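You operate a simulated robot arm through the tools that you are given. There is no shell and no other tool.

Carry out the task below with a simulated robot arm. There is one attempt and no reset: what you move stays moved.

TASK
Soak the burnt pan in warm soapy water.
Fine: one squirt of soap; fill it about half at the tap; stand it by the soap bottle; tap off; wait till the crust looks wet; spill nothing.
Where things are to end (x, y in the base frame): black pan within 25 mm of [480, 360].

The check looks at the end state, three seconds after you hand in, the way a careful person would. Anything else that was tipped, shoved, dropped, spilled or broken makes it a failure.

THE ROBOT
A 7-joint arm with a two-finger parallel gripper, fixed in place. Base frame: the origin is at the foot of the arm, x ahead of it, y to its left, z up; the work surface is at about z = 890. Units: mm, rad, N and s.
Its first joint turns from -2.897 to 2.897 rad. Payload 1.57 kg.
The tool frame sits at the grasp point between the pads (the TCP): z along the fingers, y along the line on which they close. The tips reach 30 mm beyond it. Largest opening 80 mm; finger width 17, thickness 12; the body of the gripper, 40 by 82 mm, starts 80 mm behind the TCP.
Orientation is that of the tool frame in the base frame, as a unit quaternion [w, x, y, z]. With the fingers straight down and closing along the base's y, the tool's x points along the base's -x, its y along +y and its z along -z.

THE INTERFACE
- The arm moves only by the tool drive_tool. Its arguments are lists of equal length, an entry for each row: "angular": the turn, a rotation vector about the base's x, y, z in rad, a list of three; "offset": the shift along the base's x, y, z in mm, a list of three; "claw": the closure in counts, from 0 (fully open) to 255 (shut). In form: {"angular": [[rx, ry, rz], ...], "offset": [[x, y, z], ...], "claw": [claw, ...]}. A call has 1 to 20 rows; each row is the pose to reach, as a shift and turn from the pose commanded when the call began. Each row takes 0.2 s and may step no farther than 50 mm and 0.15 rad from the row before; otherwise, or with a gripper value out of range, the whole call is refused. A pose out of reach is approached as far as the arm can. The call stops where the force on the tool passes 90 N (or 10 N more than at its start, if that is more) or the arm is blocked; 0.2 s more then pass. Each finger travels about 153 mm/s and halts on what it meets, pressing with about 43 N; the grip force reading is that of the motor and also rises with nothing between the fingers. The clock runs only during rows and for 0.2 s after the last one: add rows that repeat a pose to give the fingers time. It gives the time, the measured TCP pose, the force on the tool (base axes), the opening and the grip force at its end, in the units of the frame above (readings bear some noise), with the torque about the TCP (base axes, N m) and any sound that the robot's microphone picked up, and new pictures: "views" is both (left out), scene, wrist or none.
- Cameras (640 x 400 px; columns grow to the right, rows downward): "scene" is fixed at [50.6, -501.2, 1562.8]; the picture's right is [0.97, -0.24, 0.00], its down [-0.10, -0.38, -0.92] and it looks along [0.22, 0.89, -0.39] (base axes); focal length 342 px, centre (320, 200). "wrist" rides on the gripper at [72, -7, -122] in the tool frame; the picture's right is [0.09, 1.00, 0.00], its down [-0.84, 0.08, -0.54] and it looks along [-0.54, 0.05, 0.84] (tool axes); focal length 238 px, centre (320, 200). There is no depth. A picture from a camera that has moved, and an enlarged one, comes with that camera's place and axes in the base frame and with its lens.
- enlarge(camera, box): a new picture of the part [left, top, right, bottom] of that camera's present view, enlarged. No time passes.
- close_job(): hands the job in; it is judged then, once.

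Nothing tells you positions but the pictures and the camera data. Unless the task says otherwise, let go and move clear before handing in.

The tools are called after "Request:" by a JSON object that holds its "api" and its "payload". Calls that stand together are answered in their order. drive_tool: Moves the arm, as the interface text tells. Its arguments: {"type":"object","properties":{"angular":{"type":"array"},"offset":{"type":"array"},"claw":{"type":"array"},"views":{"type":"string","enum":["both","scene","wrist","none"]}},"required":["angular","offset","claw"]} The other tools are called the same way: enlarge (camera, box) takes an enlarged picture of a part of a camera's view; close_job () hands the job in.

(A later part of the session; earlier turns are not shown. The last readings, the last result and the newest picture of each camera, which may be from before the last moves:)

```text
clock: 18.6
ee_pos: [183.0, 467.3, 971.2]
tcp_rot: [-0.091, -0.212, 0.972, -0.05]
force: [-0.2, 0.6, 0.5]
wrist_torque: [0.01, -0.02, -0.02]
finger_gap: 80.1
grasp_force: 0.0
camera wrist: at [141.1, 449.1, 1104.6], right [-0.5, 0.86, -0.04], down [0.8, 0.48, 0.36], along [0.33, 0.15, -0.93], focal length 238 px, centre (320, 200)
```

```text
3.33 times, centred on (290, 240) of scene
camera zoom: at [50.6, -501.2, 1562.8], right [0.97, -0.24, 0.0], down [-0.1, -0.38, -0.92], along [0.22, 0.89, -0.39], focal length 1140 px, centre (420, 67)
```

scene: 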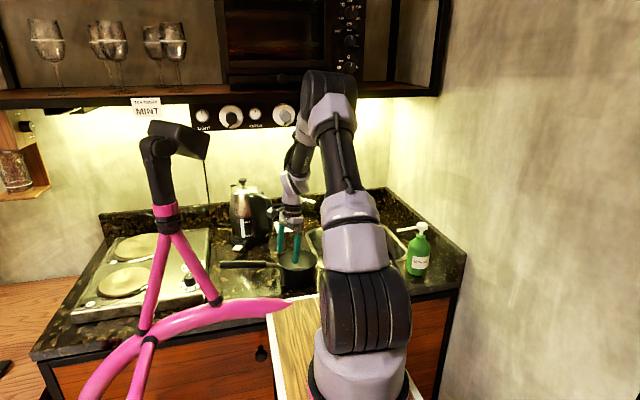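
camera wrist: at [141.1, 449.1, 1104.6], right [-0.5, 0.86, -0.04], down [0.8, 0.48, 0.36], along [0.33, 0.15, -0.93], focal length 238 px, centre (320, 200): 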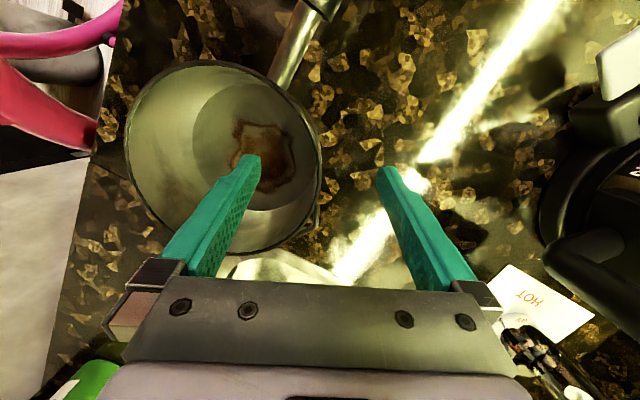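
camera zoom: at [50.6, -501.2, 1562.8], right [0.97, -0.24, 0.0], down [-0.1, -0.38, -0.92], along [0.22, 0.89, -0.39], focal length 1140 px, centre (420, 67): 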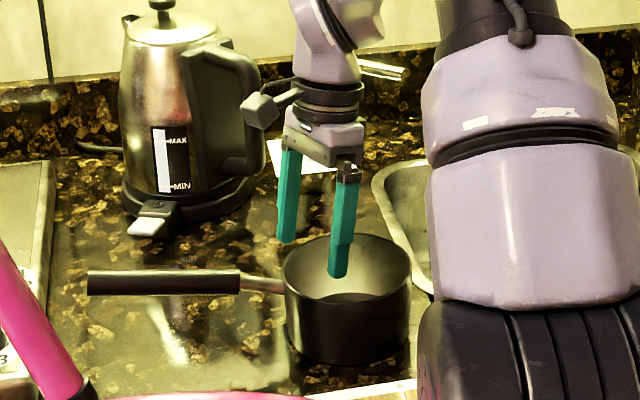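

The fingers straddle the wall evenly and the reach is fine. I'll lower to full depth and close on the wall.

Request:
{"api": "drive_tool", "payload": {"angular": [[0, 0, 0], [0, 0, 0], [0, 0, 0], [0, 0, 0], [0, 0, 0], [0, 0, 0]], "offset": [[-2.8, -2.5, -18], [-5.6, -5, -35], [-5.6, -5, -35], [-5.6, -5, -35], [-5.6, -5, -35], [-5.6, -5, -35]], "claw": [0, 0, 100, 190, 255, 255]}}

Request:
{"api": "enlarge", "payload": {"camera": "scene", "box": [230, 180, 350, 300]}}

```text
clock: 20.0
ee_pos: [177.8, 460.8, 935.3]
tcp_rot: [-0.092, -0.212, 0.972, -0.051]
force: [-0.9, -1.1, 1.0]
wrist_torque: [0.12, -0.01, -0.02]
finger_gap: 3.9
grasp_force: 24.8
camera wrist: at [135.3, 443.8, 1069.0], right [-0.5, 0.86, -0.04], down [0.8, 0.48, 0.36], along [0.33, 0.15, -0.93], focal length 238 px, centre (320, 200)
```

scene: 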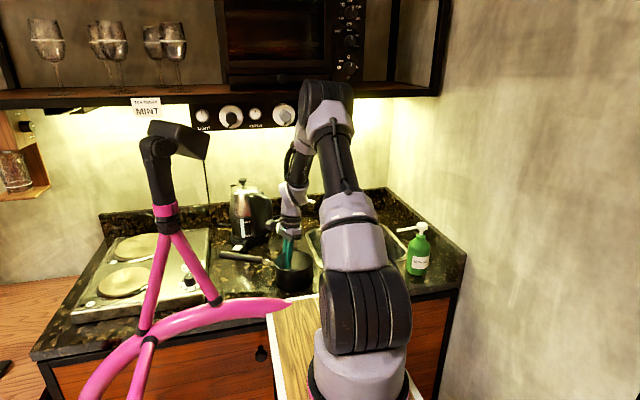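
wrist: 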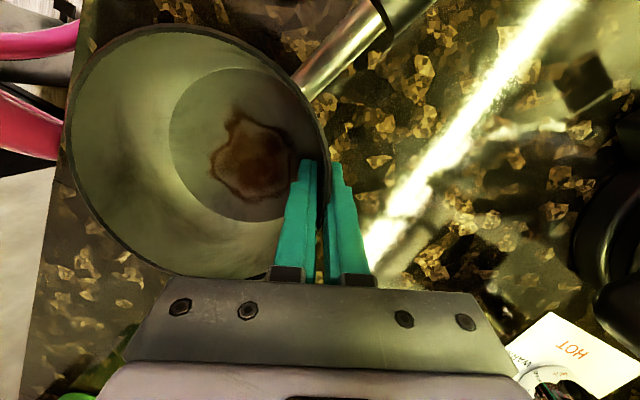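

```text
3.33 times, centred on (290, 240) of scene
camera zoom: at [50.6, -501.2, 1562.8], right [0.97, -0.24, 0.0], down [-0.1, -0.38, -0.92], along [0.22, 0.89, -0.39], focal length 1140 px, centre (420, 67)
```

zoom: 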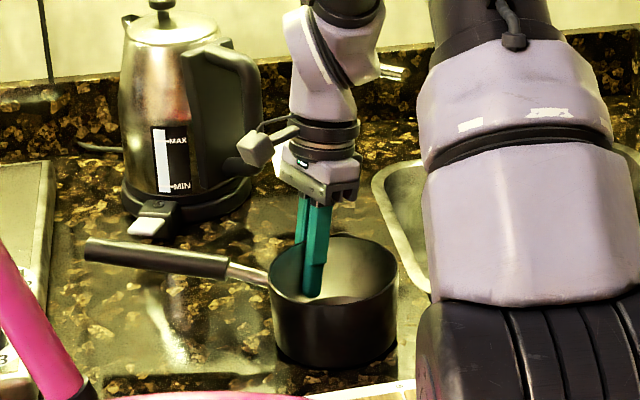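

The wall is gripped with a 3.9 mm gap, and the pan yawed a little as it aligned. I'll let the grip settle and lift slightly to see whether it holds level.

Request:
{"api": "drive_tool", "payload": {"angular": [[0, 0, 0], [0, 0, 0], [0, 0, 0], [0, 0, 0], [0, 0, 0]], "offset": [[0, 0, 0], [0, 0, 2], [0, 0, 6], [0, 0, 12], [0, 0, 15]], "claw": [255, 255, 255, 255, 255]}}

Request:
{"api": "enlarge", "payload": {"camera": "scene", "box": [230, 180, 350, 300]}}

```text
clock: 21.2
ee_pos: [179.2, 462.1, 951.6]
tcp_rot: [-0.092, -0.212, 0.972, -0.051]
force: [0.5, -0.3, -3.8]
wrist_torque: [0.13, -0.06, 0.0]
finger_gap: 3.8
grasp_force: 25.0
camera wrist: at [136.6, 442.9, 1084.1], right [-0.5, 0.86, -0.04], down [0.8, 0.48, 0.36], along [0.33, 0.15, -0.93], focal length 238 px, centre (320, 200)
```

scene: 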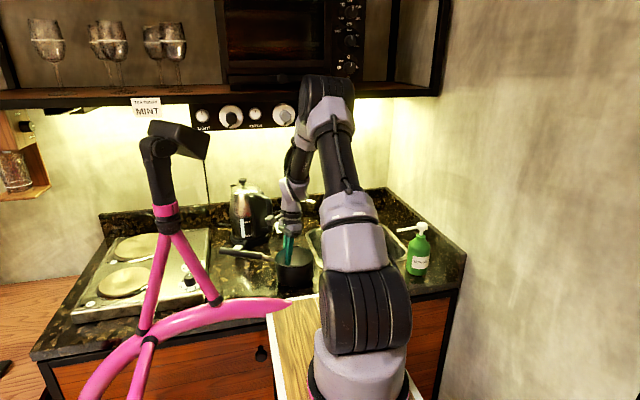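
wrist: 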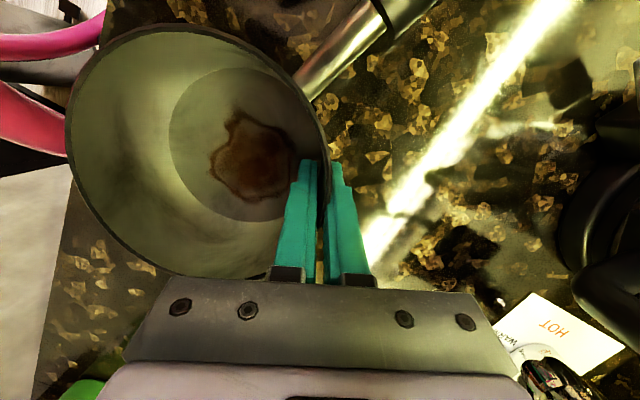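

```text
3.33 times, centred on (290, 240) of scene
camera zoom: at [50.6, -501.2, 1562.8], right [0.97, -0.24, 0.0], down [-0.1, -0.38, -0.92], along [0.22, 0.89, -0.39], focal length 1140 px, centre (420, 67)
```

zoom: 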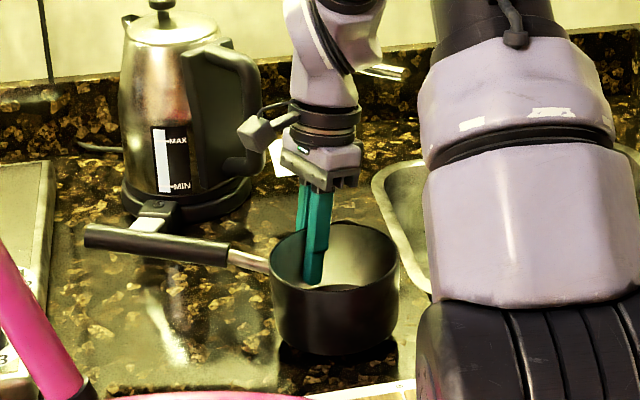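

The pan is held level and weighs about 0.4 kg. I'll lift it a bit more and carry it along the counter toward its place by the soap bottle, turning the handle about 10° toward -x.

Request:
{"api": "drive_tool", "payload": {"angular": [[0, 0, 0], [0, 0, 0], [0, 0, 0.015], [0, 0, 0.03], [0, 0, 0.05], [0, 0, 0.07], [0, 0, 0.09], [0, 0, 0.11], [0, 0, 0.13], [0, 0, 0.15], [0, 0, 0.165], [0, 0, 0.175], [0, 0, 0.175], [0, 0, 0.175]], "offset": [[0, 0, 12], [8, -1, 25], [25, -4, 30], [48, -9, 30], [72, -14, 30], [98, -19, 30], [124, -24, 30], [150, -30, 30], [176, -36, 30], [202, -42, 30], [226, -47, 30], [240, -50, 30], [245, -51, 30], [245, -51, 30]], "claw": [255, 255, 255, 255, 255, 255, 255, 255, 255, 255, 255, 255, 255, 255]}}

Request:
{"api": "enlarge", "payload": {"camera": "scene", "box": [290, 180, 450, 300]}}

```text
clock: 24.2
ee_pos: [423.1, 409.9, 980.2]
tcp_rot: [-0.087, -0.296, 0.949, -0.059]
force: [-0.6, 0.5, -3.5]
wrist_torque: [0.15, 0.0, 0.0]
finger_gap: 4.1
grasp_force: 24.7
camera wrist: at [384.5, 384.4, 1114.5], right [-0.64, 0.76, -0.04], down [0.7, 0.61, 0.36], along [0.3, 0.2, -0.93], focal length 238 px, centre (320, 200)
```

scene: 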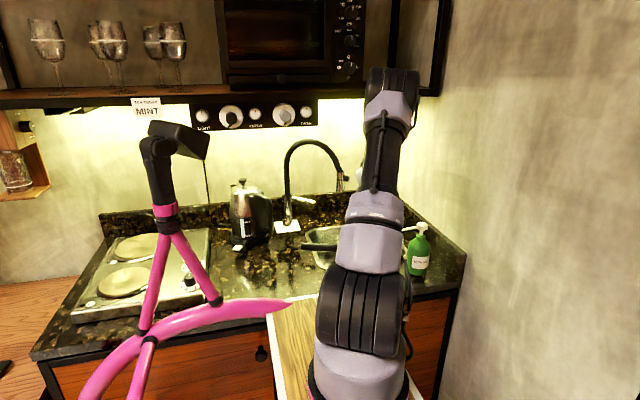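
wrist: 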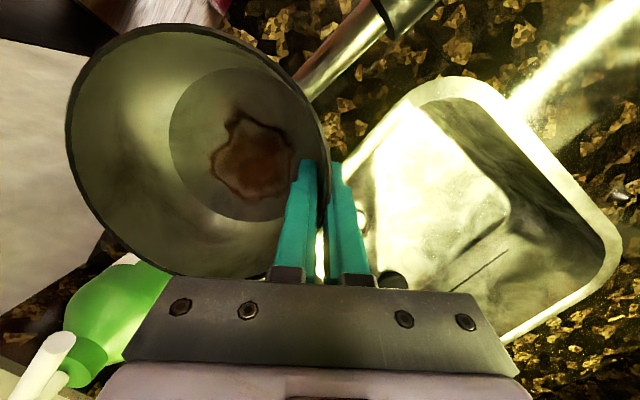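

```text
3.33 times, centred on (370, 240) of scene
camera zoom: at [50.6, -501.2, 1562.8], right [0.97, -0.24, 0.0], down [-0.1, -0.38, -0.92], along [0.22, 0.89, -0.39], focal length 1140 px, centre (153, 67)
```

zoom: 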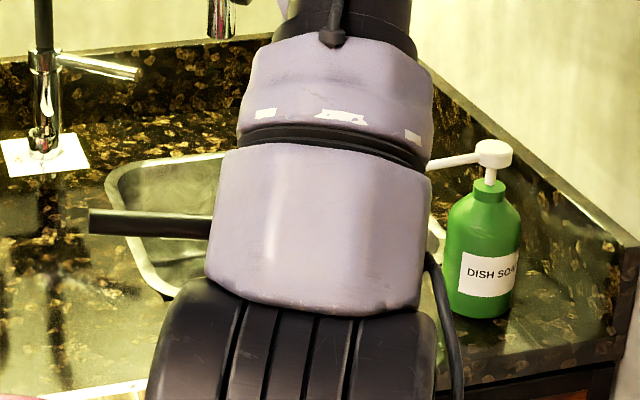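

The pan is level and I put its centre near (449, 355). The soap bottle stands at about (598, 356), with the nozzle tip near (510, 360, 1055). I'll shift about 25 mm in +x and 5 mm in +y, then lower and release.

Request:
{"api": "drive_tool", "payload": {"angular": [[0, 0, 0], [0, 0, 0], [0, 0, 0], [0, 0, 0], [0, 0, 0], [0, 0, 0], [0, 0, 0], [0, 0, 0], [0, 0, 0], [0, 0, 0]], "offset": [[8, 2, -4], [18, 4, -10], [25, 5.5, -18], [25, 5.5, -26], [25, 5.5, -34], [25, 5.5, -40], [25, 5.5, -43], [25, 5.5, -44.5], [25, 5.5, -44.5], [25, 5.5, -44.5]], "claw": [255, 255, 255, 255, 255, 255, 255, 255, 255, 255]}}

```text
clock: 26.4
ee_pos: [448.3, 414.9, 936.0]
tcp_rot: [-0.087, -0.296, 0.949, -0.058]
force: [0.1, 0.0, -4.3]
wrist_torque: [0.17, -0.06, -0.04]
finger_gap: 3.7
grasp_force: 24.7
camera wrist: at [410.2, 390.1, 1070.0], right [-0.64, 0.76, -0.04], down [0.7, 0.61, 0.36], along [0.3, 0.2, -0.93], focal length 238 px, centre (320, 200)
```

scene: 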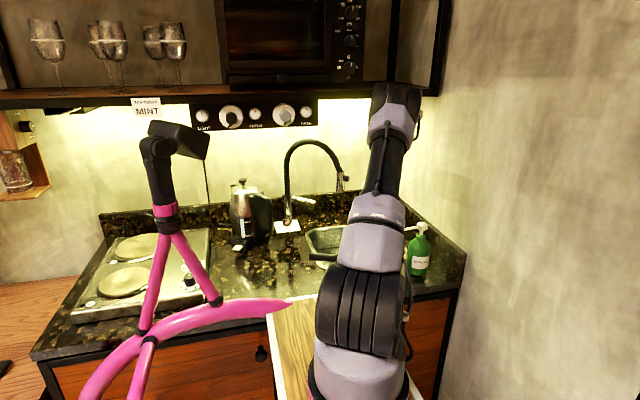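
wrist: 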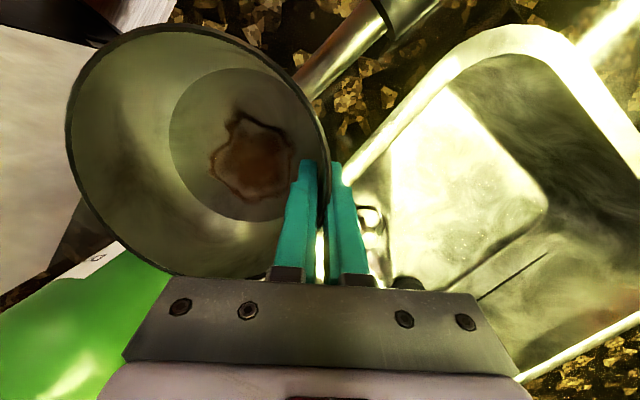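

The force still shows the full weight, so the pan hasn't touched down. I'll lower a few millimetres at a time.

Request:
{"api": "drive_tool", "payload": {"angular": [[0, 0, 0], [0, 0, 0], [0, 0, 0]], "offset": [[0, 0, -1], [0, 0, -2.5], [0, 0, -2.5]], "claw": [255, 255, 255], "views": "none"}}

```text
clock: 27.2
ee_pos: [448.8, 414.7, 935.3]
tcp_rot: [-0.087, -0.296, 0.95, -0.058]
force: [-1.4, -2.4, 15.4]
wrist_torque: [-0.04, 0.18, 0.02]
finger_gap: 3.8
grasp_force: 24.9
```

The pan is on the counter. I'll ease the pressure, open gently and back straight off the wall.

Request:
{"api": "drive_tool", "payload": {"angular": [[0, 0, 0], [0, 0, 0], [0, 0, 0], [0, 0, 0], [0, 0, 0], [0, 0, 0], [0, 0, 0]], "offset": [[0, 0, 1.2], [0, 0, 1.2], [0, 0, 1.2], [2.7, 3.3, 20], [8, 10, 60], [10, 30, 100], [10, 50, 140]], "claw": [255, 180, 130, 130, 130, 130, 130]}}

Request:
{"api": "enlarge", "payload": {"camera": "wrist", "box": [0, 0, 400, 250]}}

```text
clock: 28.8
ee_pos: [457.4, 462.9, 1073.0]
tcp_rot: [-0.087, -0.296, 0.949, -0.058]
force: [0.5, -0.5, 0.8]
wrist_torque: [0.01, 0.06, 0.01]
finger_gap: 39.3
grasp_force: 0.0
camera wrist: at [419.5, 437.3, 1207.2], right [-0.65, 0.76, -0.04], down [0.7, 0.61, 0.36], along [0.3, 0.2, -0.93], focal length 238 px, centre (320, 200)
```

scene: 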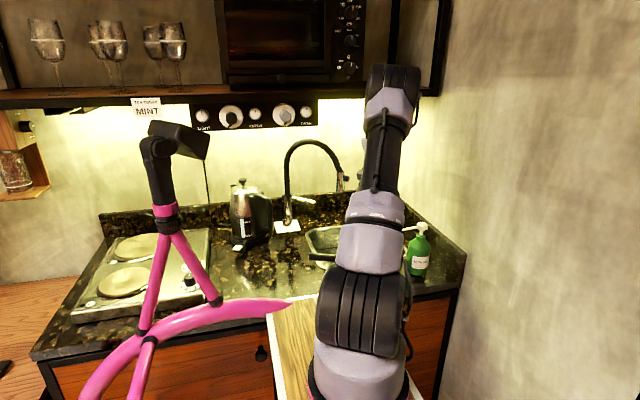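
wrist: 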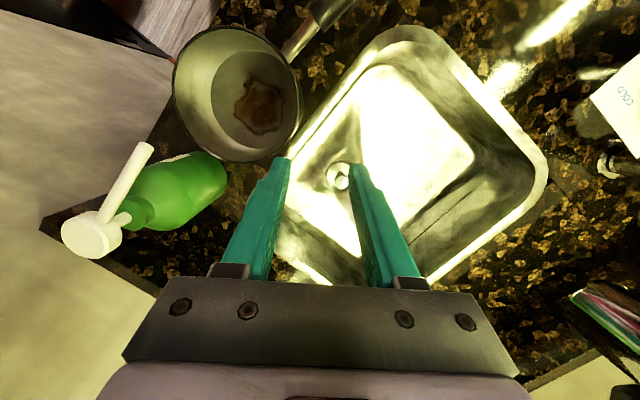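

```text
1.60 times, centred on (200, 125) of wrist
camera zoom: at [419.5, 437.3, 1207.2], right [-0.65, 0.76, -0.04], down [0.7, 0.61, 0.36], along [0.3, 0.2, -0.93], focal length 381 px, centre (512, 320)
```

zoom: 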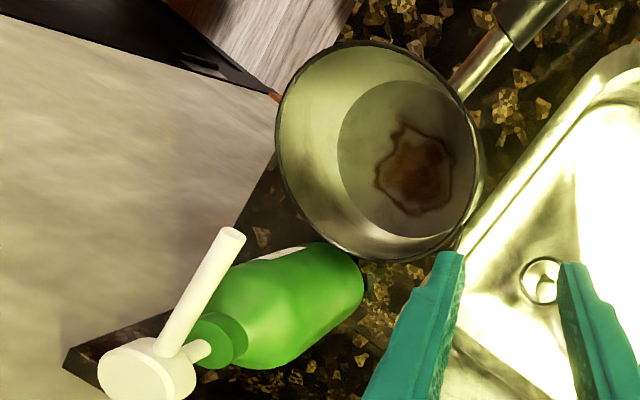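

The pan now stands at about (472, 358) with the pump nozzle tip inside its rim. I'll straighten the tool, close the fingers and hover over the pump head near (590, 361).

Request:
{"api": "drive_tool", "payload": {"angular": [[0, 0, 0], [0.055, -0.044, 0], [0.11, -0.088, 0], [0.166, -0.131, 0], [0.166, -0.131, 0], [0.166, -0.131, 0], [0.166, -0.131, 0]], "offset": [[0, 0, 40], [15, -12, 75], [45, -36, 96], [75, -60, 96], [105, -84, 96], [131, -105, 96], [131, -105, 96]], "claw": [200, 255, 255, 255, 255, 255, 255]}}

Request:
{"api": "enlarge", "payload": {"camera": "scene", "box": [360, 160, 480, 300]}}

Request:
{"api": "enlarge", "payload": {"camera": "wrist", "box": [220, 60, 420, 260]}}

```text
clock: 30.4
ee_pos: [588.2, 359.4, 1171.2]
tcp_rot: [0.001, -0.298, 0.955, 0.001]
force: [0.4, 0.1, 0.2]
wrist_torque: [-0.01, -0.01, 0.02]
finger_gap: 0.1
grasp_force: 21.5
camera wrist: at [533.5, 312.7, 1292.2], right [-0.64, 0.77, 0.0], down [0.64, 0.54, 0.54], along [0.42, 0.35, -0.84], focal length 238 px, centre (320, 200)
```

scene: 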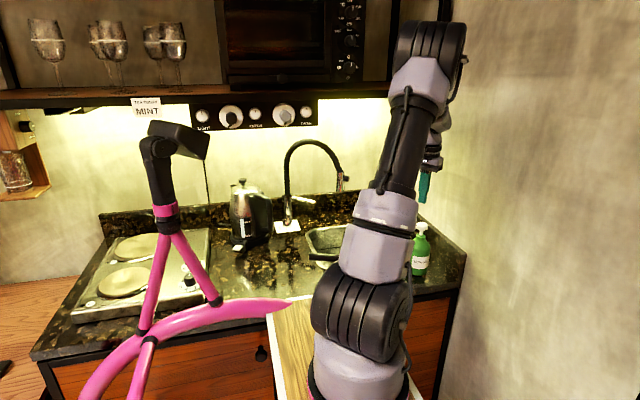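
wrist: 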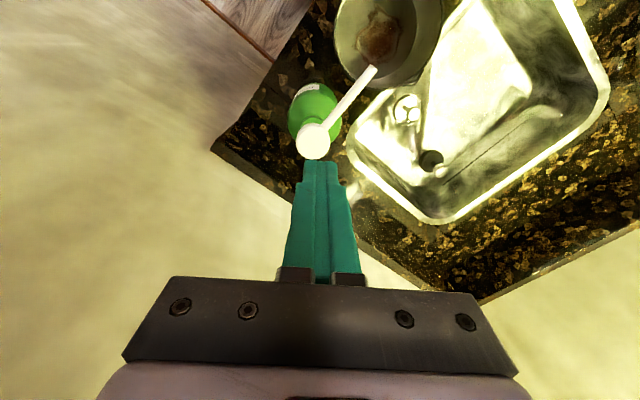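

```text
2.86 times, centred on (420, 230) of scene
camera zoom: at [50.6, -501.2, 1562.8], right [0.97, -0.24, 0.0], down [-0.1, -0.38, -0.92], along [0.22, 0.89, -0.39], focal length 978 px, centre (34, 114)
```

zoom: 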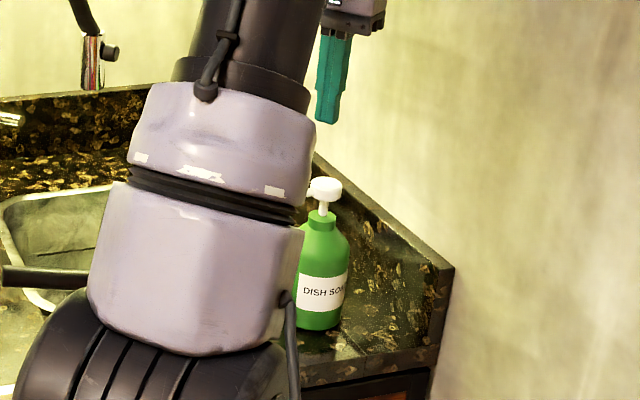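

```text
2.00 times, centred on (320, 160) of wrist
camera zoom: at [533.5, 312.7, 1292.2], right [-0.64, 0.77, 0.0], down [0.64, 0.54, 0.54], along [0.42, 0.35, -0.84], focal length 477 px, centre (320, 280)
```

zoom: 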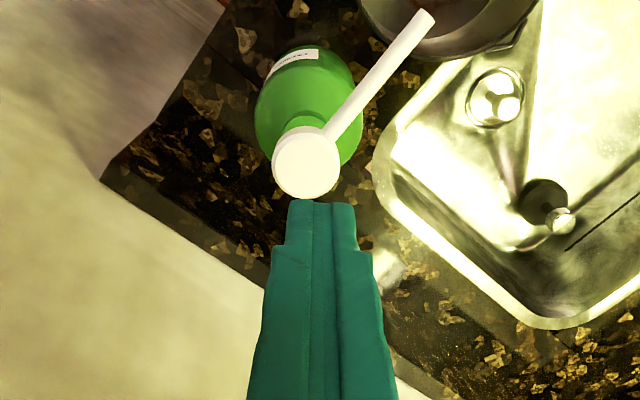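

The pump head is centred near (599, 359) with its top at about z=1065. I'll align above it and descend to just over the top.

Request:
{"api": "drive_tool", "payload": {"angular": [[0, 0, 0], [0, 0, 0], [0, 0, 0], [0, 0, 0]], "offset": [[9, -1.4, 0], [9, -1.4, -30], [9, -1.4, -60], [9, -1.4, -66]], "claw": [255, 255, 255, 255]}}

Request:
{"api": "enlarge", "payload": {"camera": "scene", "box": [380, 180, 460, 290]}}

Request:
{"api": "enlarge", "payload": {"camera": "wrist", "box": [220, 60, 420, 260]}}

```text
clock: 31.4
ee_pos: [597.5, 357.7, 1103.8]
tcp_rot: [0.0, -0.298, 0.955, 0.0]
force: [-0.3, -1.1, 0.8]
wrist_torque: [0.01, -0.03, -0.02]
finger_gap: 0.0
grasp_force: 21.3
camera wrist: at [542.7, 311.9, 1224.8], right [-0.64, 0.77, 0.0], down [0.64, 0.54, 0.54], along [0.42, 0.35, -0.84], focal length 238 px, centre (320, 200)
```

scene: 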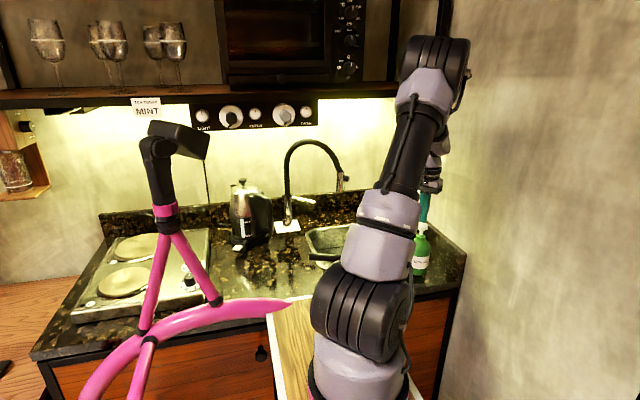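
wrist: 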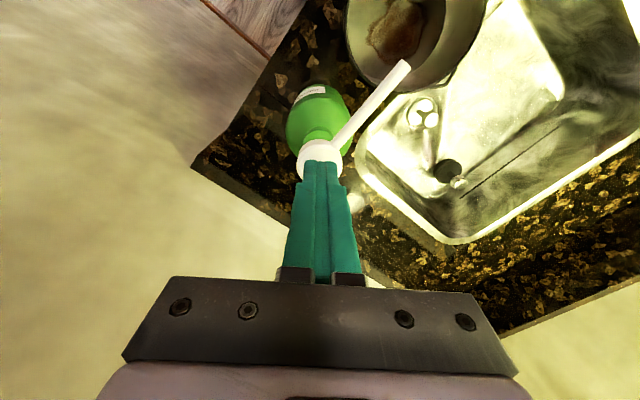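

```text
3.64 times, centred on (420, 235) of scene
camera zoom: at [50.6, -501.2, 1562.8], right [0.97, -0.24, 0.0], down [-0.1, -0.38, -0.92], along [0.22, 0.89, -0.39], focal length 1244 px, centre (-44, 73)
```

zoom: 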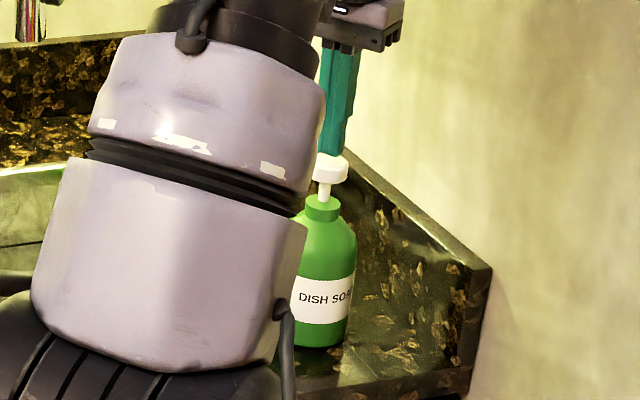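

```text
2.00 times, centred on (320, 160) of wrist
camera zoom: at [542.7, 311.9, 1224.8], right [-0.64, 0.77, 0.0], down [0.64, 0.54, 0.54], along [0.42, 0.35, -0.84], focal length 477 px, centre (320, 280)
```

zoom: 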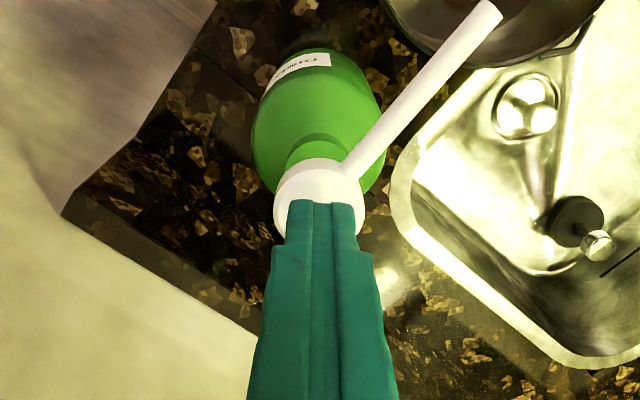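

The tip is centred over the pump head with a few millimetres to go. I'll make contact and read the force.

Request:
{"api": "drive_tool", "payload": {"angular": [[0, 0, 0], [0, 0, 0], [0, 0, 0]], "offset": [[-1, -1, -4], [-1, -1, -8], [-1, -1, -8]], "claw": [255, 255, 255], "views": "none"}}

```text
clock: 32.2
ee_pos: [597.5, 357.9, 1095.9]
tcp_rot: [0.002, -0.299, 0.954, 0.001]
force: [0.6, 0.6, 1.0]
wrist_torque: [-0.02, 0.02, 0.0]
finger_gap: 0.2
grasp_force: 21.4
```

No contact yet at a tip height of z≈1066. I'll keep pressing down slowly, without releasing, watching the force and the sound.

Request:
{"api": "drive_tool", "payload": {"angular": [[0, 0, 0], [0, 0, 0], [0, 0, 0], [0, 0, 0]], "offset": [[0, 0, -3], [0, 0, -6], [0, 0, -9], [0, 0, -12]], "claw": [255, 255, 255, 255]}}

Request:
{"api": "enlarge", "payload": {"camera": "wrist", "box": [220, 0, 480, 200]}}

Request:
{"api": "enlarge", "payload": {"camera": "scene", "box": [380, 180, 460, 290]}}

```text
clock: 33.2
ee_pos: [597.2, 358.9, 1083.3]
tcp_rot: [0.001, -0.299, 0.954, 0.002]
force: [0.8, -0.5, 7.5]
wrist_torque: [-0.06, -0.04, 0.03]
finger_gap: 0.0
grasp_force: 21.2
camera wrist: at [542.1, 311.4, 1205.5], right [-0.64, 0.77, 0.0], down [0.64, 0.54, 0.54], along [0.42, 0.35, -0.84], focal length 238 px, centre (320, 200)
```

scene: 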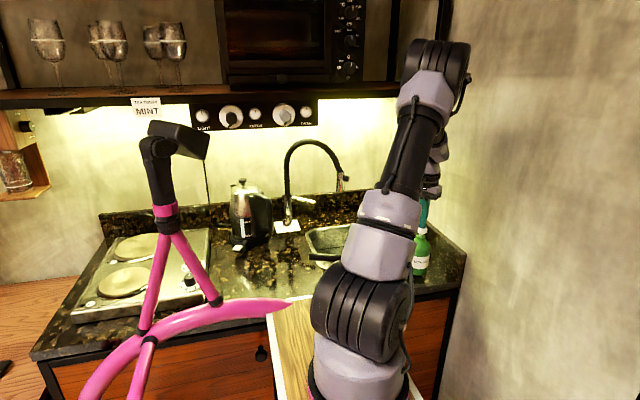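
wrist: 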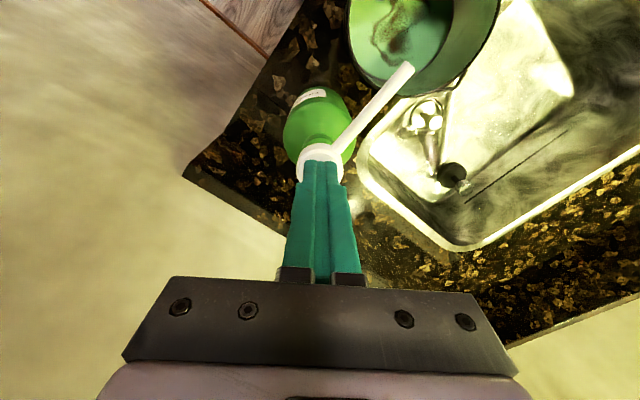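

```text
2.00 times, centred on (350, 100) of wrist
camera zoom: at [542.1, 311.4, 1205.5], right [-0.64, 0.77, 0.0], down [0.64, 0.54, 0.54], along [0.42, 0.35, -0.84], focal length 477 px, centre (260, 400)
```

zoom: 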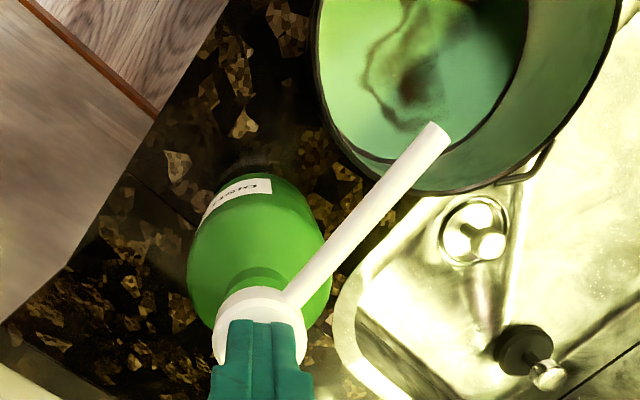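

```text
3.64 times, centred on (420, 235) of scene
camera zoom: at [50.6, -501.2, 1562.8], right [0.97, -0.24, 0.0], down [-0.1, -0.38, -0.92], along [0.22, 0.89, -0.39], focal length 1244 px, centre (-44, 73)
```

zoom: 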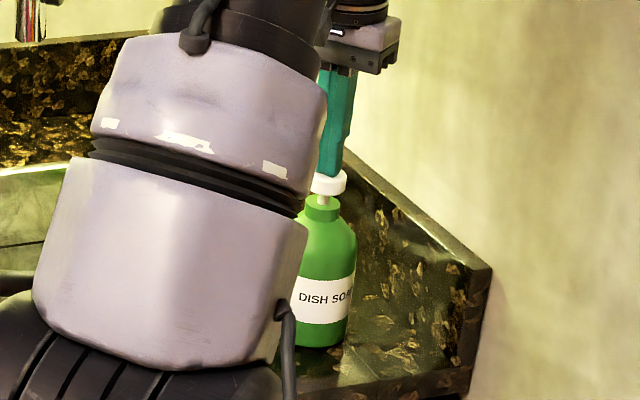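

The pan's inside has turned soapy green, so one squirt has gone in. I'll lift straight off now without pressing again.

Request:
{"api": "drive_tool", "payload": {"angular": [[0, 0, 0], [0, 0, 0], [0, 0, 0], [0, 0, 0]], "offset": [[0, 0, 15], [0, 0, 50], [0, 0, 95], [-20, 20, 120]], "claw": [255, 255, 255, 255]}}

Request:
{"api": "enlarge", "payload": {"camera": "wrist", "box": [240, 0, 560, 200]}}

```text
clock: 34.2
ee_pos: [576.6, 376.6, 1205.3]
tcp_rot: [0.0, -0.297, 0.955, 0.001]
force: [0.6, -0.3, -0.7]
wrist_torque: [0.0, 0.01, 0.01]
finger_gap: 0.2
grasp_force: 21.9
camera wrist: at [521.5, 331.1, 1326.3], right [-0.64, 0.77, 0.0], down [0.64, 0.54, 0.54], along [0.42, 0.35, -0.84], focal length 238 px, centre (320, 200)
```

scene: 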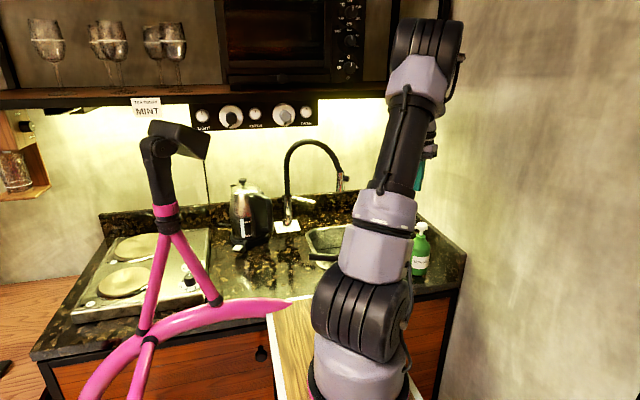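
wrist: 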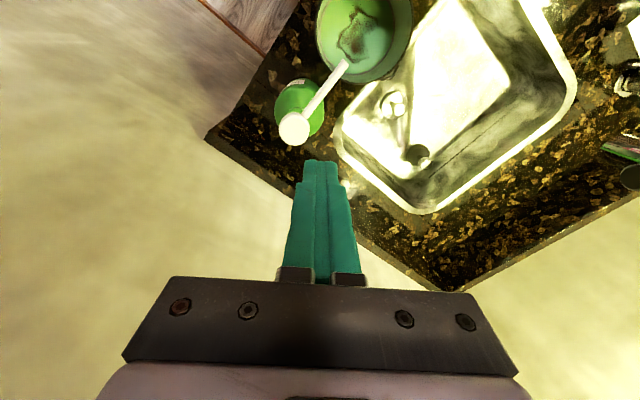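

```text
2.00 times, centred on (400, 100) of wrist
camera zoom: at [521.5, 331.1, 1326.3], right [-0.64, 0.77, 0.0], down [0.64, 0.54, 0.54], along [0.42, 0.35, -0.84], focal length 477 px, centre (160, 400)
```

zoom: 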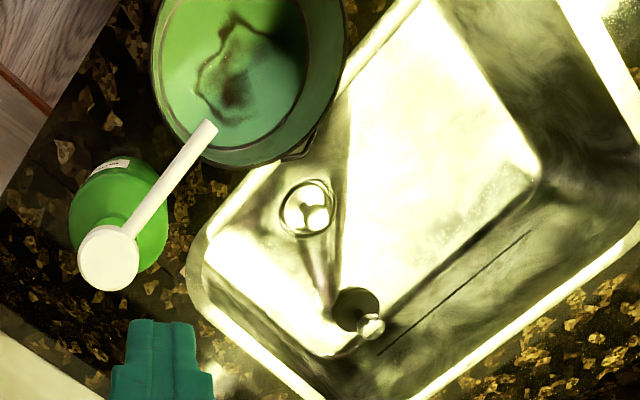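

The soap is in and the bottle hasn't moved. Next is the tap lever, tip at about (314, 658, 1050), directly under the gooseneck. I'll approach it low from the front with the fingers nearly horizontal, one above and one below the lever.

Request:
{"api": "drive_tool", "payload": {"angular": [[0, 0, 0], [0, 0, 0], [0, 0, 0], [0, 0, 0], [0, 0, 0], [0, 0, 0], [0, 0, 0]], "offset": [[-30, 10, 0], [-68, 24, 0], [-106, 40, 0], [-144, 55, -6], [-182, 70, -14], [-215, 82, -20], [-238, 91.5, -24]], "claw": [200, 100, 0, 0, 0, 0, 0], "views": "none"}}

Request:
{"api": "drive_tool", "payload": {"angular": [[0.1133, 0.0099, -0.083], [0.2266, 0.0199, -0.1659], [0.34, 0.0298, -0.2489], [0.4533, 0.0397, -0.3318], [0.5666, 0.0497, -0.4148], [0.6799, 0.0596, -0.4977], [0.7932, 0.0696, -0.5807], [0.9065, 0.0795, -0.6636], [1.0199, 0.0894, -0.7466], [1.1332, 0.0994, -0.8295], [1.2465, 0.1093, -0.9125]], "offset": [[-6, 10, -9], [-12, 20, -18], [-18, 30, -27], [-25, 40, -36], [-31, 50, -45], [-38, 60, -54], [-44, 70, -63], [-50, 80, -72], [-57, 90, -80], [-64, 99, -88], [-70, 108, -95]], "claw": [0, 0, 0, 0, 0, 0, 0, 0, 0, 0, 0]}}

```text
clock: 35.8
ee_pos: [339.0, 470.7, 1178.7]
tcp_rot: [0.001, -0.298, 0.954, 0.0]
force: [0.8, -0.2, 0.1]
wrist_torque: [-0.02, 0.02, 0.0]
finger_gap: 80.0
grasp_force: 0.0
```

```text
clock: 38.2
ee_pos: [270.0, 577.7, 1084.2]
tcp_rot: [0.122, 0.183, 0.804, 0.553]
force: [-0.3, -0.2, 0.7]
wrist_torque: [-0.01, 0.03, 0.04]
finger_gap: 80.0
grasp_force: 0.0
camera wrist: at [155.6, 503.6, 1121.3], right [0.07, 0.36, 0.93], down [0.55, -0.79, 0.26], along [0.83, 0.5, -0.26], focal length 238 px, centre (320, 200)
```

scene: 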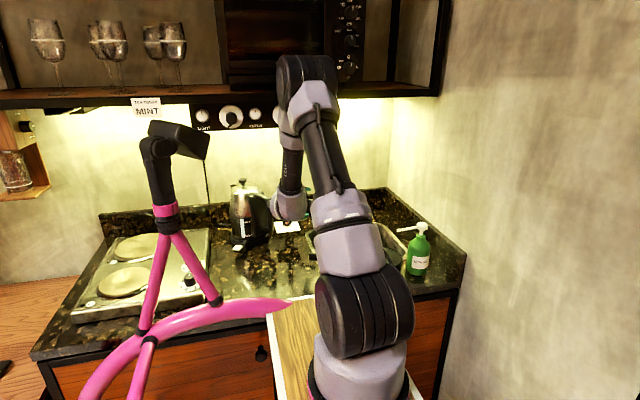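
wrist: 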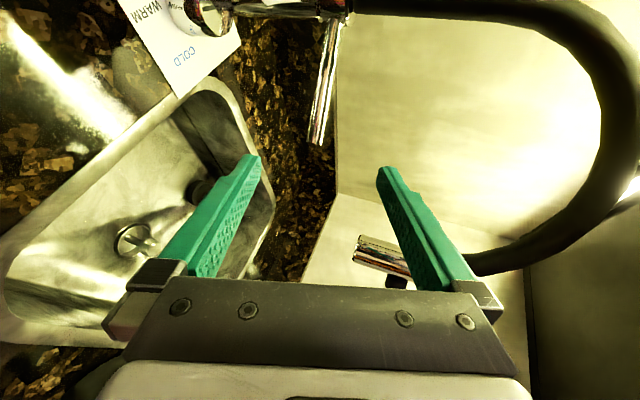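

The fingers bracket the lever's height, and the tip is at about (314, 662, 1046). I'll move in along the finger direction until the lever sits between the pads.

Request:
{"api": "drive_tool", "payload": {"angular": [[0, 0, 0], [0, 0, 0], [0, 0, 0], [0, 0, 0], [0, 0, 0]], "offset": [[9, 21, -9], [18, 43, -18], [26, 65, -27], [32, 82, -34], [35, 93, -39]], "claw": [30, 60, 60, 60, 60]}}

Request:
{"api": "enlarge", "payload": {"camera": "wrist", "box": [220, 40, 420, 240]}}

```text
clock: 39.4
ee_pos: [302.8, 670.2, 1045.7]
tcp_rot: [0.121, 0.18, 0.804, 0.553]
force: [-0.1, -0.3, 0.2]
wrist_torque: [-0.02, -0.01, 0.0]
finger_gap: 61.1
grasp_force: 0.1
camera wrist: at [188.9, 595.6, 1083.2], right [0.07, 0.36, 0.93], down [0.56, -0.79, 0.26], along [0.83, 0.5, -0.26], focal length 238 px, centre (320, 200)
```

scene: 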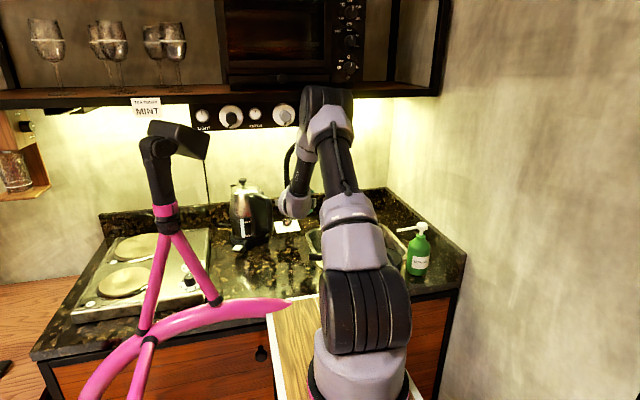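
wrist: 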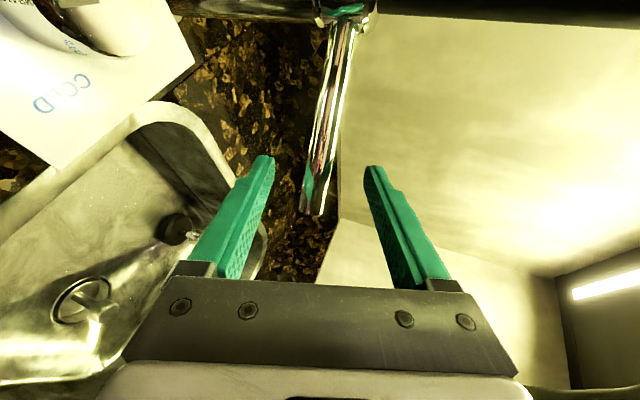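

```text
2.00 times, centred on (320, 140) of wrist
camera zoom: at [188.9, 595.6, 1083.2], right [0.07, 0.36, 0.93], down [0.56, -0.79, 0.26], along [0.83, 0.5, -0.26], focal length 477 px, centre (320, 320)
```

zoom: 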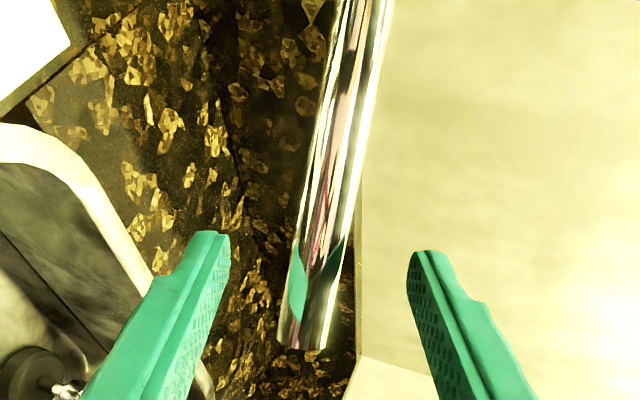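

The lever is centred between the fingers. I'll narrow the fork loosely around it and try raising it a little, watching the force.

Request:
{"api": "drive_tool", "payload": {"angular": [[0, 0, 0], [0, 0, 0], [0, 0, 0], [0, 0, 0], [0, 0, 0]], "offset": [[0, 0, 0], [0, 0, 0], [0, 0, 5], [0, 0, 10], [0, 0, 10]], "claw": [155, 155, 155, 155, 155], "views": "wrist"}}

```text
clock: 40.6
ee_pos: [303.3, 670.4, 1054.2]
tcp_rot: [0.121, 0.181, 0.805, 0.551]
force: [-1.3, 0.3, -8.9]
wrist_torque: [0.03, 0.12, 0.02]
finger_gap: 39.6
grasp_force: 4.7
camera wrist: at [189.4, 595.9, 1092.1], right [0.07, 0.36, 0.93], down [0.56, -0.79, 0.27], along [0.83, 0.5, -0.26], focal length 238 px, centre (320, 200)
```

wrist: 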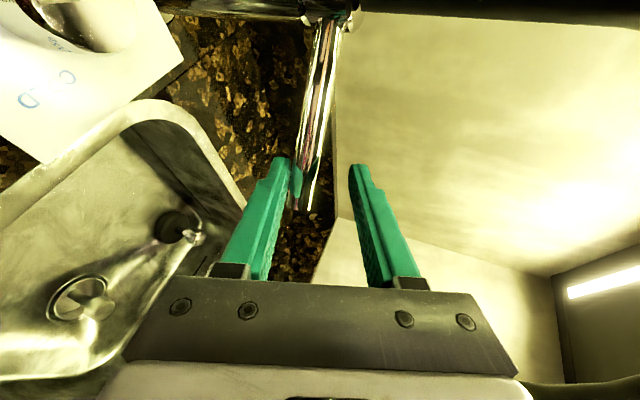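

The lower finger is touching the lever with about 9 N. I'll keep raising in small steps.

Request:
{"api": "drive_tool", "payload": {"angular": [[0, 0, 0], [0, 0, 0], [0, 0, 0]], "offset": [[0, 0, 3], [0, 0, 6], [0, 0, 6]], "claw": [140, 140, 140]}}

```text
clock: 41.4
ee_pos: [302.1, 669.6, 1059.5]
tcp_rot: [0.121, 0.181, 0.805, 0.552]
force: [-1.4, -0.4, -15.9]
wrist_torque: [-0.11, 0.22, 0.02]
finger_gap: 49.8
grasp_force: 8.0
camera wrist: at [189.6, 595.3, 1097.6], right [0.07, 0.36, 0.93], down [0.56, -0.79, 0.26], along [0.83, 0.5, -0.26], focal length 238 px, centre (320, 200)
```

scene: 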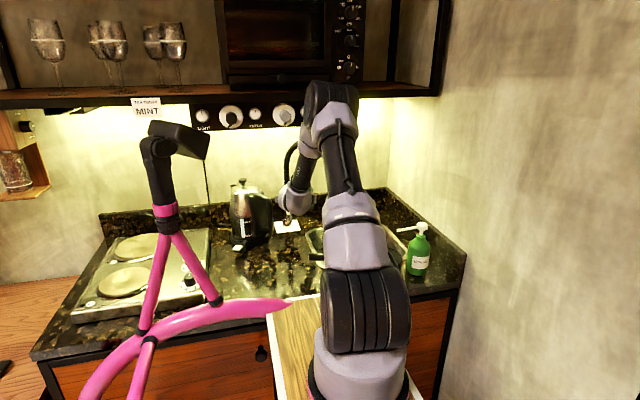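
wrist: 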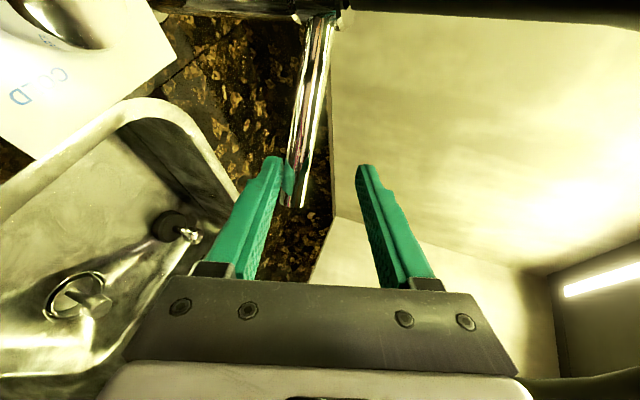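

The lever isn't lifting; the finger is just being pushed open. It may swing sideways instead. I'll recentre, grip the lever and try a small sideways move, reading the reaction.

Request:
{"api": "drive_tool", "payload": {"angular": [[0, 0, 0], [0, 0, 0], [0, 0, 0], [0, 0, 0], [0, 0, 0], [0, 0, 0]], "offset": [[0, 0, -8], [0, 0, -16], [0, 0, -16], [0, 0, -16], [0, 0, -16], [0, 0, -16]], "claw": [140, 140, 180, 220, 220, 220], "views": "wrist"}}

```text
clock: 42.8
ee_pos: [306.0, 670.6, 1044.5]
tcp_rot: [0.121, 0.181, 0.805, 0.552]
force: [1.7, -4.0, -11.7]
wrist_torque: [-0.03, 0.09, -0.09]
finger_gap: 21.7
grasp_force: 6.0
camera wrist: at [190.2, 596.5, 1082.1], right [0.07, 0.36, 0.93], down [0.55, -0.79, 0.26], along [0.83, 0.5, -0.26], focal length 238 px, centre (320, 200)
```

wrist: 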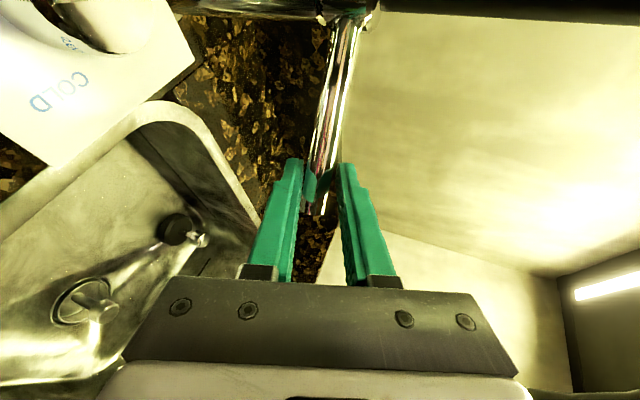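

Only the lower finger is touching. I'll lower about 4 mm to centre and close fully.

Request:
{"api": "drive_tool", "payload": {"angular": [[0, 0, 0], [0, 0, 0], [0, 0, 0], [0, 0, 0]], "offset": [[0, 0, -3], [0, 0, -3], [0, 0, -3], [0, 0, -3]], "claw": [220, 255, 255, 255], "views": "wrist"}}

```text
clock: 43.8
ee_pos: [302.5, 672.3, 1042.3]
tcp_rot: [0.121, 0.18, 0.804, 0.553]
force: [-3.2, -4.7, -8.0]
wrist_torque: [0.38, 0.62, 0.05]
finger_gap: 18.2
grasp_force: 33.1
camera wrist: at [189.5, 596.9, 1080.4], right [0.07, 0.36, 0.93], down [0.56, -0.79, 0.26], along [0.83, 0.5, -0.26], focal length 238 px, centre (320, 200)
```

wrist: 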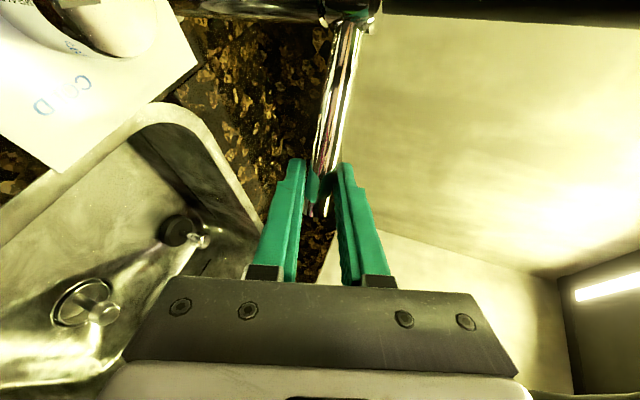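

The lever is gripped firmly with an 18 mm gap. I'll try a small lift first with the firm grip.

Request:
{"api": "drive_tool", "payload": {"angular": [[0, 0, 0], [0, 0, 0], [0, 0, 0], [0, 0, 0]], "offset": [[0, 0, 3], [0, 0, 6], [0, 0, 9], [0, 0, 9]], "claw": [255, 255, 255, 255], "views": "wrist"}}

```text
clock: 44.8
ee_pos: [302.9, 669.5, 1044.1]
tcp_rot: [0.12, 0.182, 0.808, 0.547]
force: [-7.8, 3.5, -58.4]
wrist_torque: [0.09, 0.84, 0.24]
finger_gap: 18.6
grasp_force: 33.2
camera wrist: at [189.0, 595.8, 1083.3], right [0.08, 0.38, 0.92], down [0.56, -0.78, 0.27], along [0.83, 0.49, -0.27], focal length 238 px, centre (320, 200)
```

wrist: 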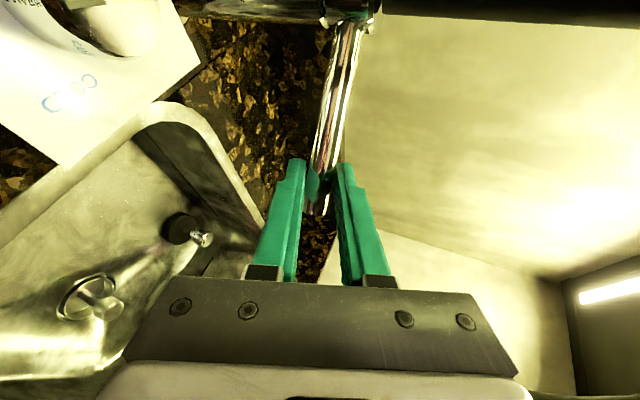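

The lever is rigid vertically, so I take it that it turns about the post. I'll relax the lift and try a small sideways move toward -x/-y.

Request:
{"api": "drive_tool", "payload": {"angular": [[0, 0, 0], [0, 0, 0], [0, 0, 0], [0, 0, 0], [0, 0, 0]], "offset": [[0, 0, -5], [0, 0, -9], [-3, -2.3, -9], [-6, -4.6, -9], [-6, -4.6, -9]], "claw": [255, 255, 255, 255, 255], "views": "wrist"}}

```text
clock: 46.0
ee_pos: [300.0, 666.8, 1045.1]
tcp_rot: [0.124, 0.182, 0.804, 0.553]
force: [10.2, 2.7, -18.9]
wrist_torque: [0.07, 0.27, -0.99]
finger_gap: 18.4
grasp_force: 32.7
camera wrist: at [185.9, 592.9, 1081.1], right [0.07, 0.36, 0.93], down [0.55, -0.79, 0.26], along [0.83, 0.49, -0.26], focal length 238 px, centre (320, 200)
```

wrist: 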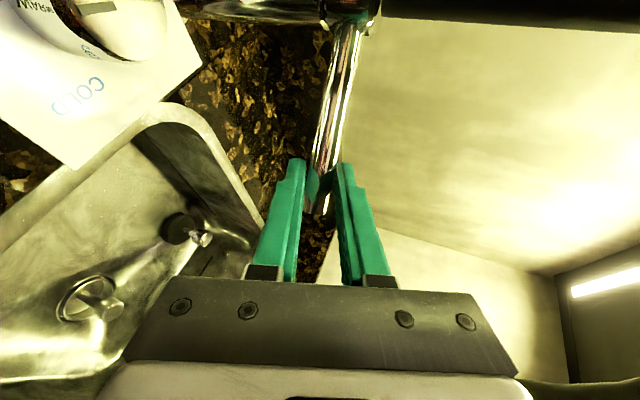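

The lever seems to be following with only about 10 N. I'll continue the same way along the arc and check for water.

Request:
{"api": "drive_tool", "payload": {"angular": [[0, 0, -0.04], [0, 0, -0.08], [0, 0, -0.12], [0, 0, -0.15], [0, 0, -0.15]], "offset": [[-4, -3, -2], [-8, -5.8, -2], [-12, -8.4, -2], [-16, -10.8, -2], [-16, -10.8, -2]], "claw": [255, 255, 255, 255, 255]}}

Request:
{"api": "enlarge", "payload": {"camera": "scene", "box": [260, 120, 380, 270]}}

```text
clock: 47.2
ee_pos: [282.8, 655.5, 1042.7]
tcp_rot: [0.163, 0.241, 0.787, 0.545]
force: [16.9, -6.4, 27.3]
wrist_torque: [0.55, -0.03, -1.21]
finger_gap: 18.6
grasp_force: 32.4
camera wrist: at [158.1, 599.0, 1080.8], right [0.12, 0.34, 0.93], down [0.43, -0.86, 0.26], along [0.89, 0.37, -0.25], focal length 238 px, centre (320, 200)
```

scene: 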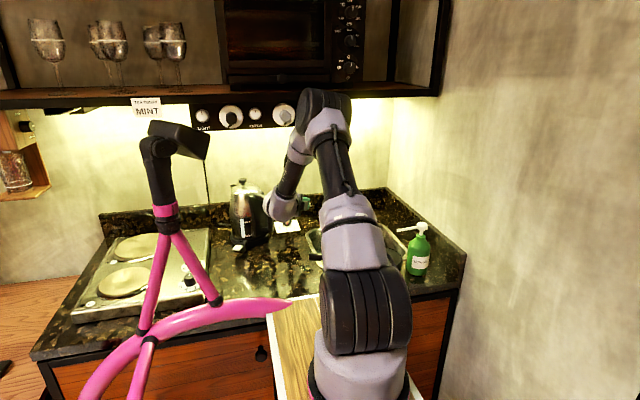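
wrist: 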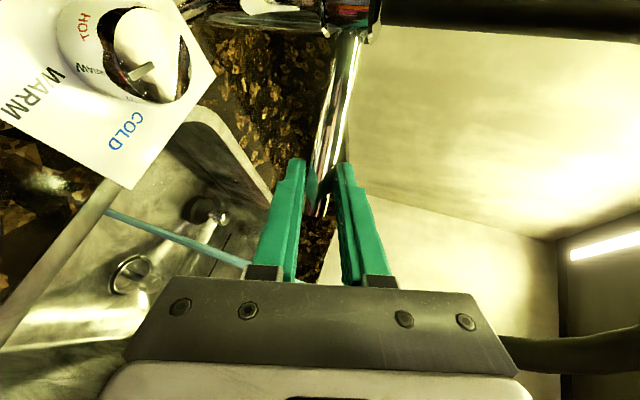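

```text
2.67 times, centred on (320, 195) of scene
camera zoom: at [50.6, -501.2, 1562.8], right [0.97, -0.24, 0.0], down [-0.1, -0.38, -0.92], along [0.22, 0.89, -0.39], focal length 912 px, centre (320, 213)
```

zoom: 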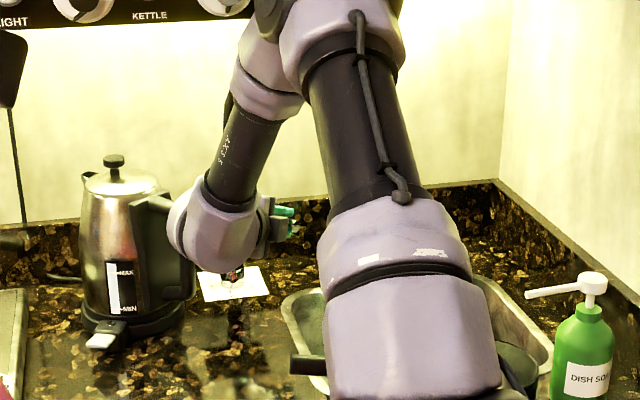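

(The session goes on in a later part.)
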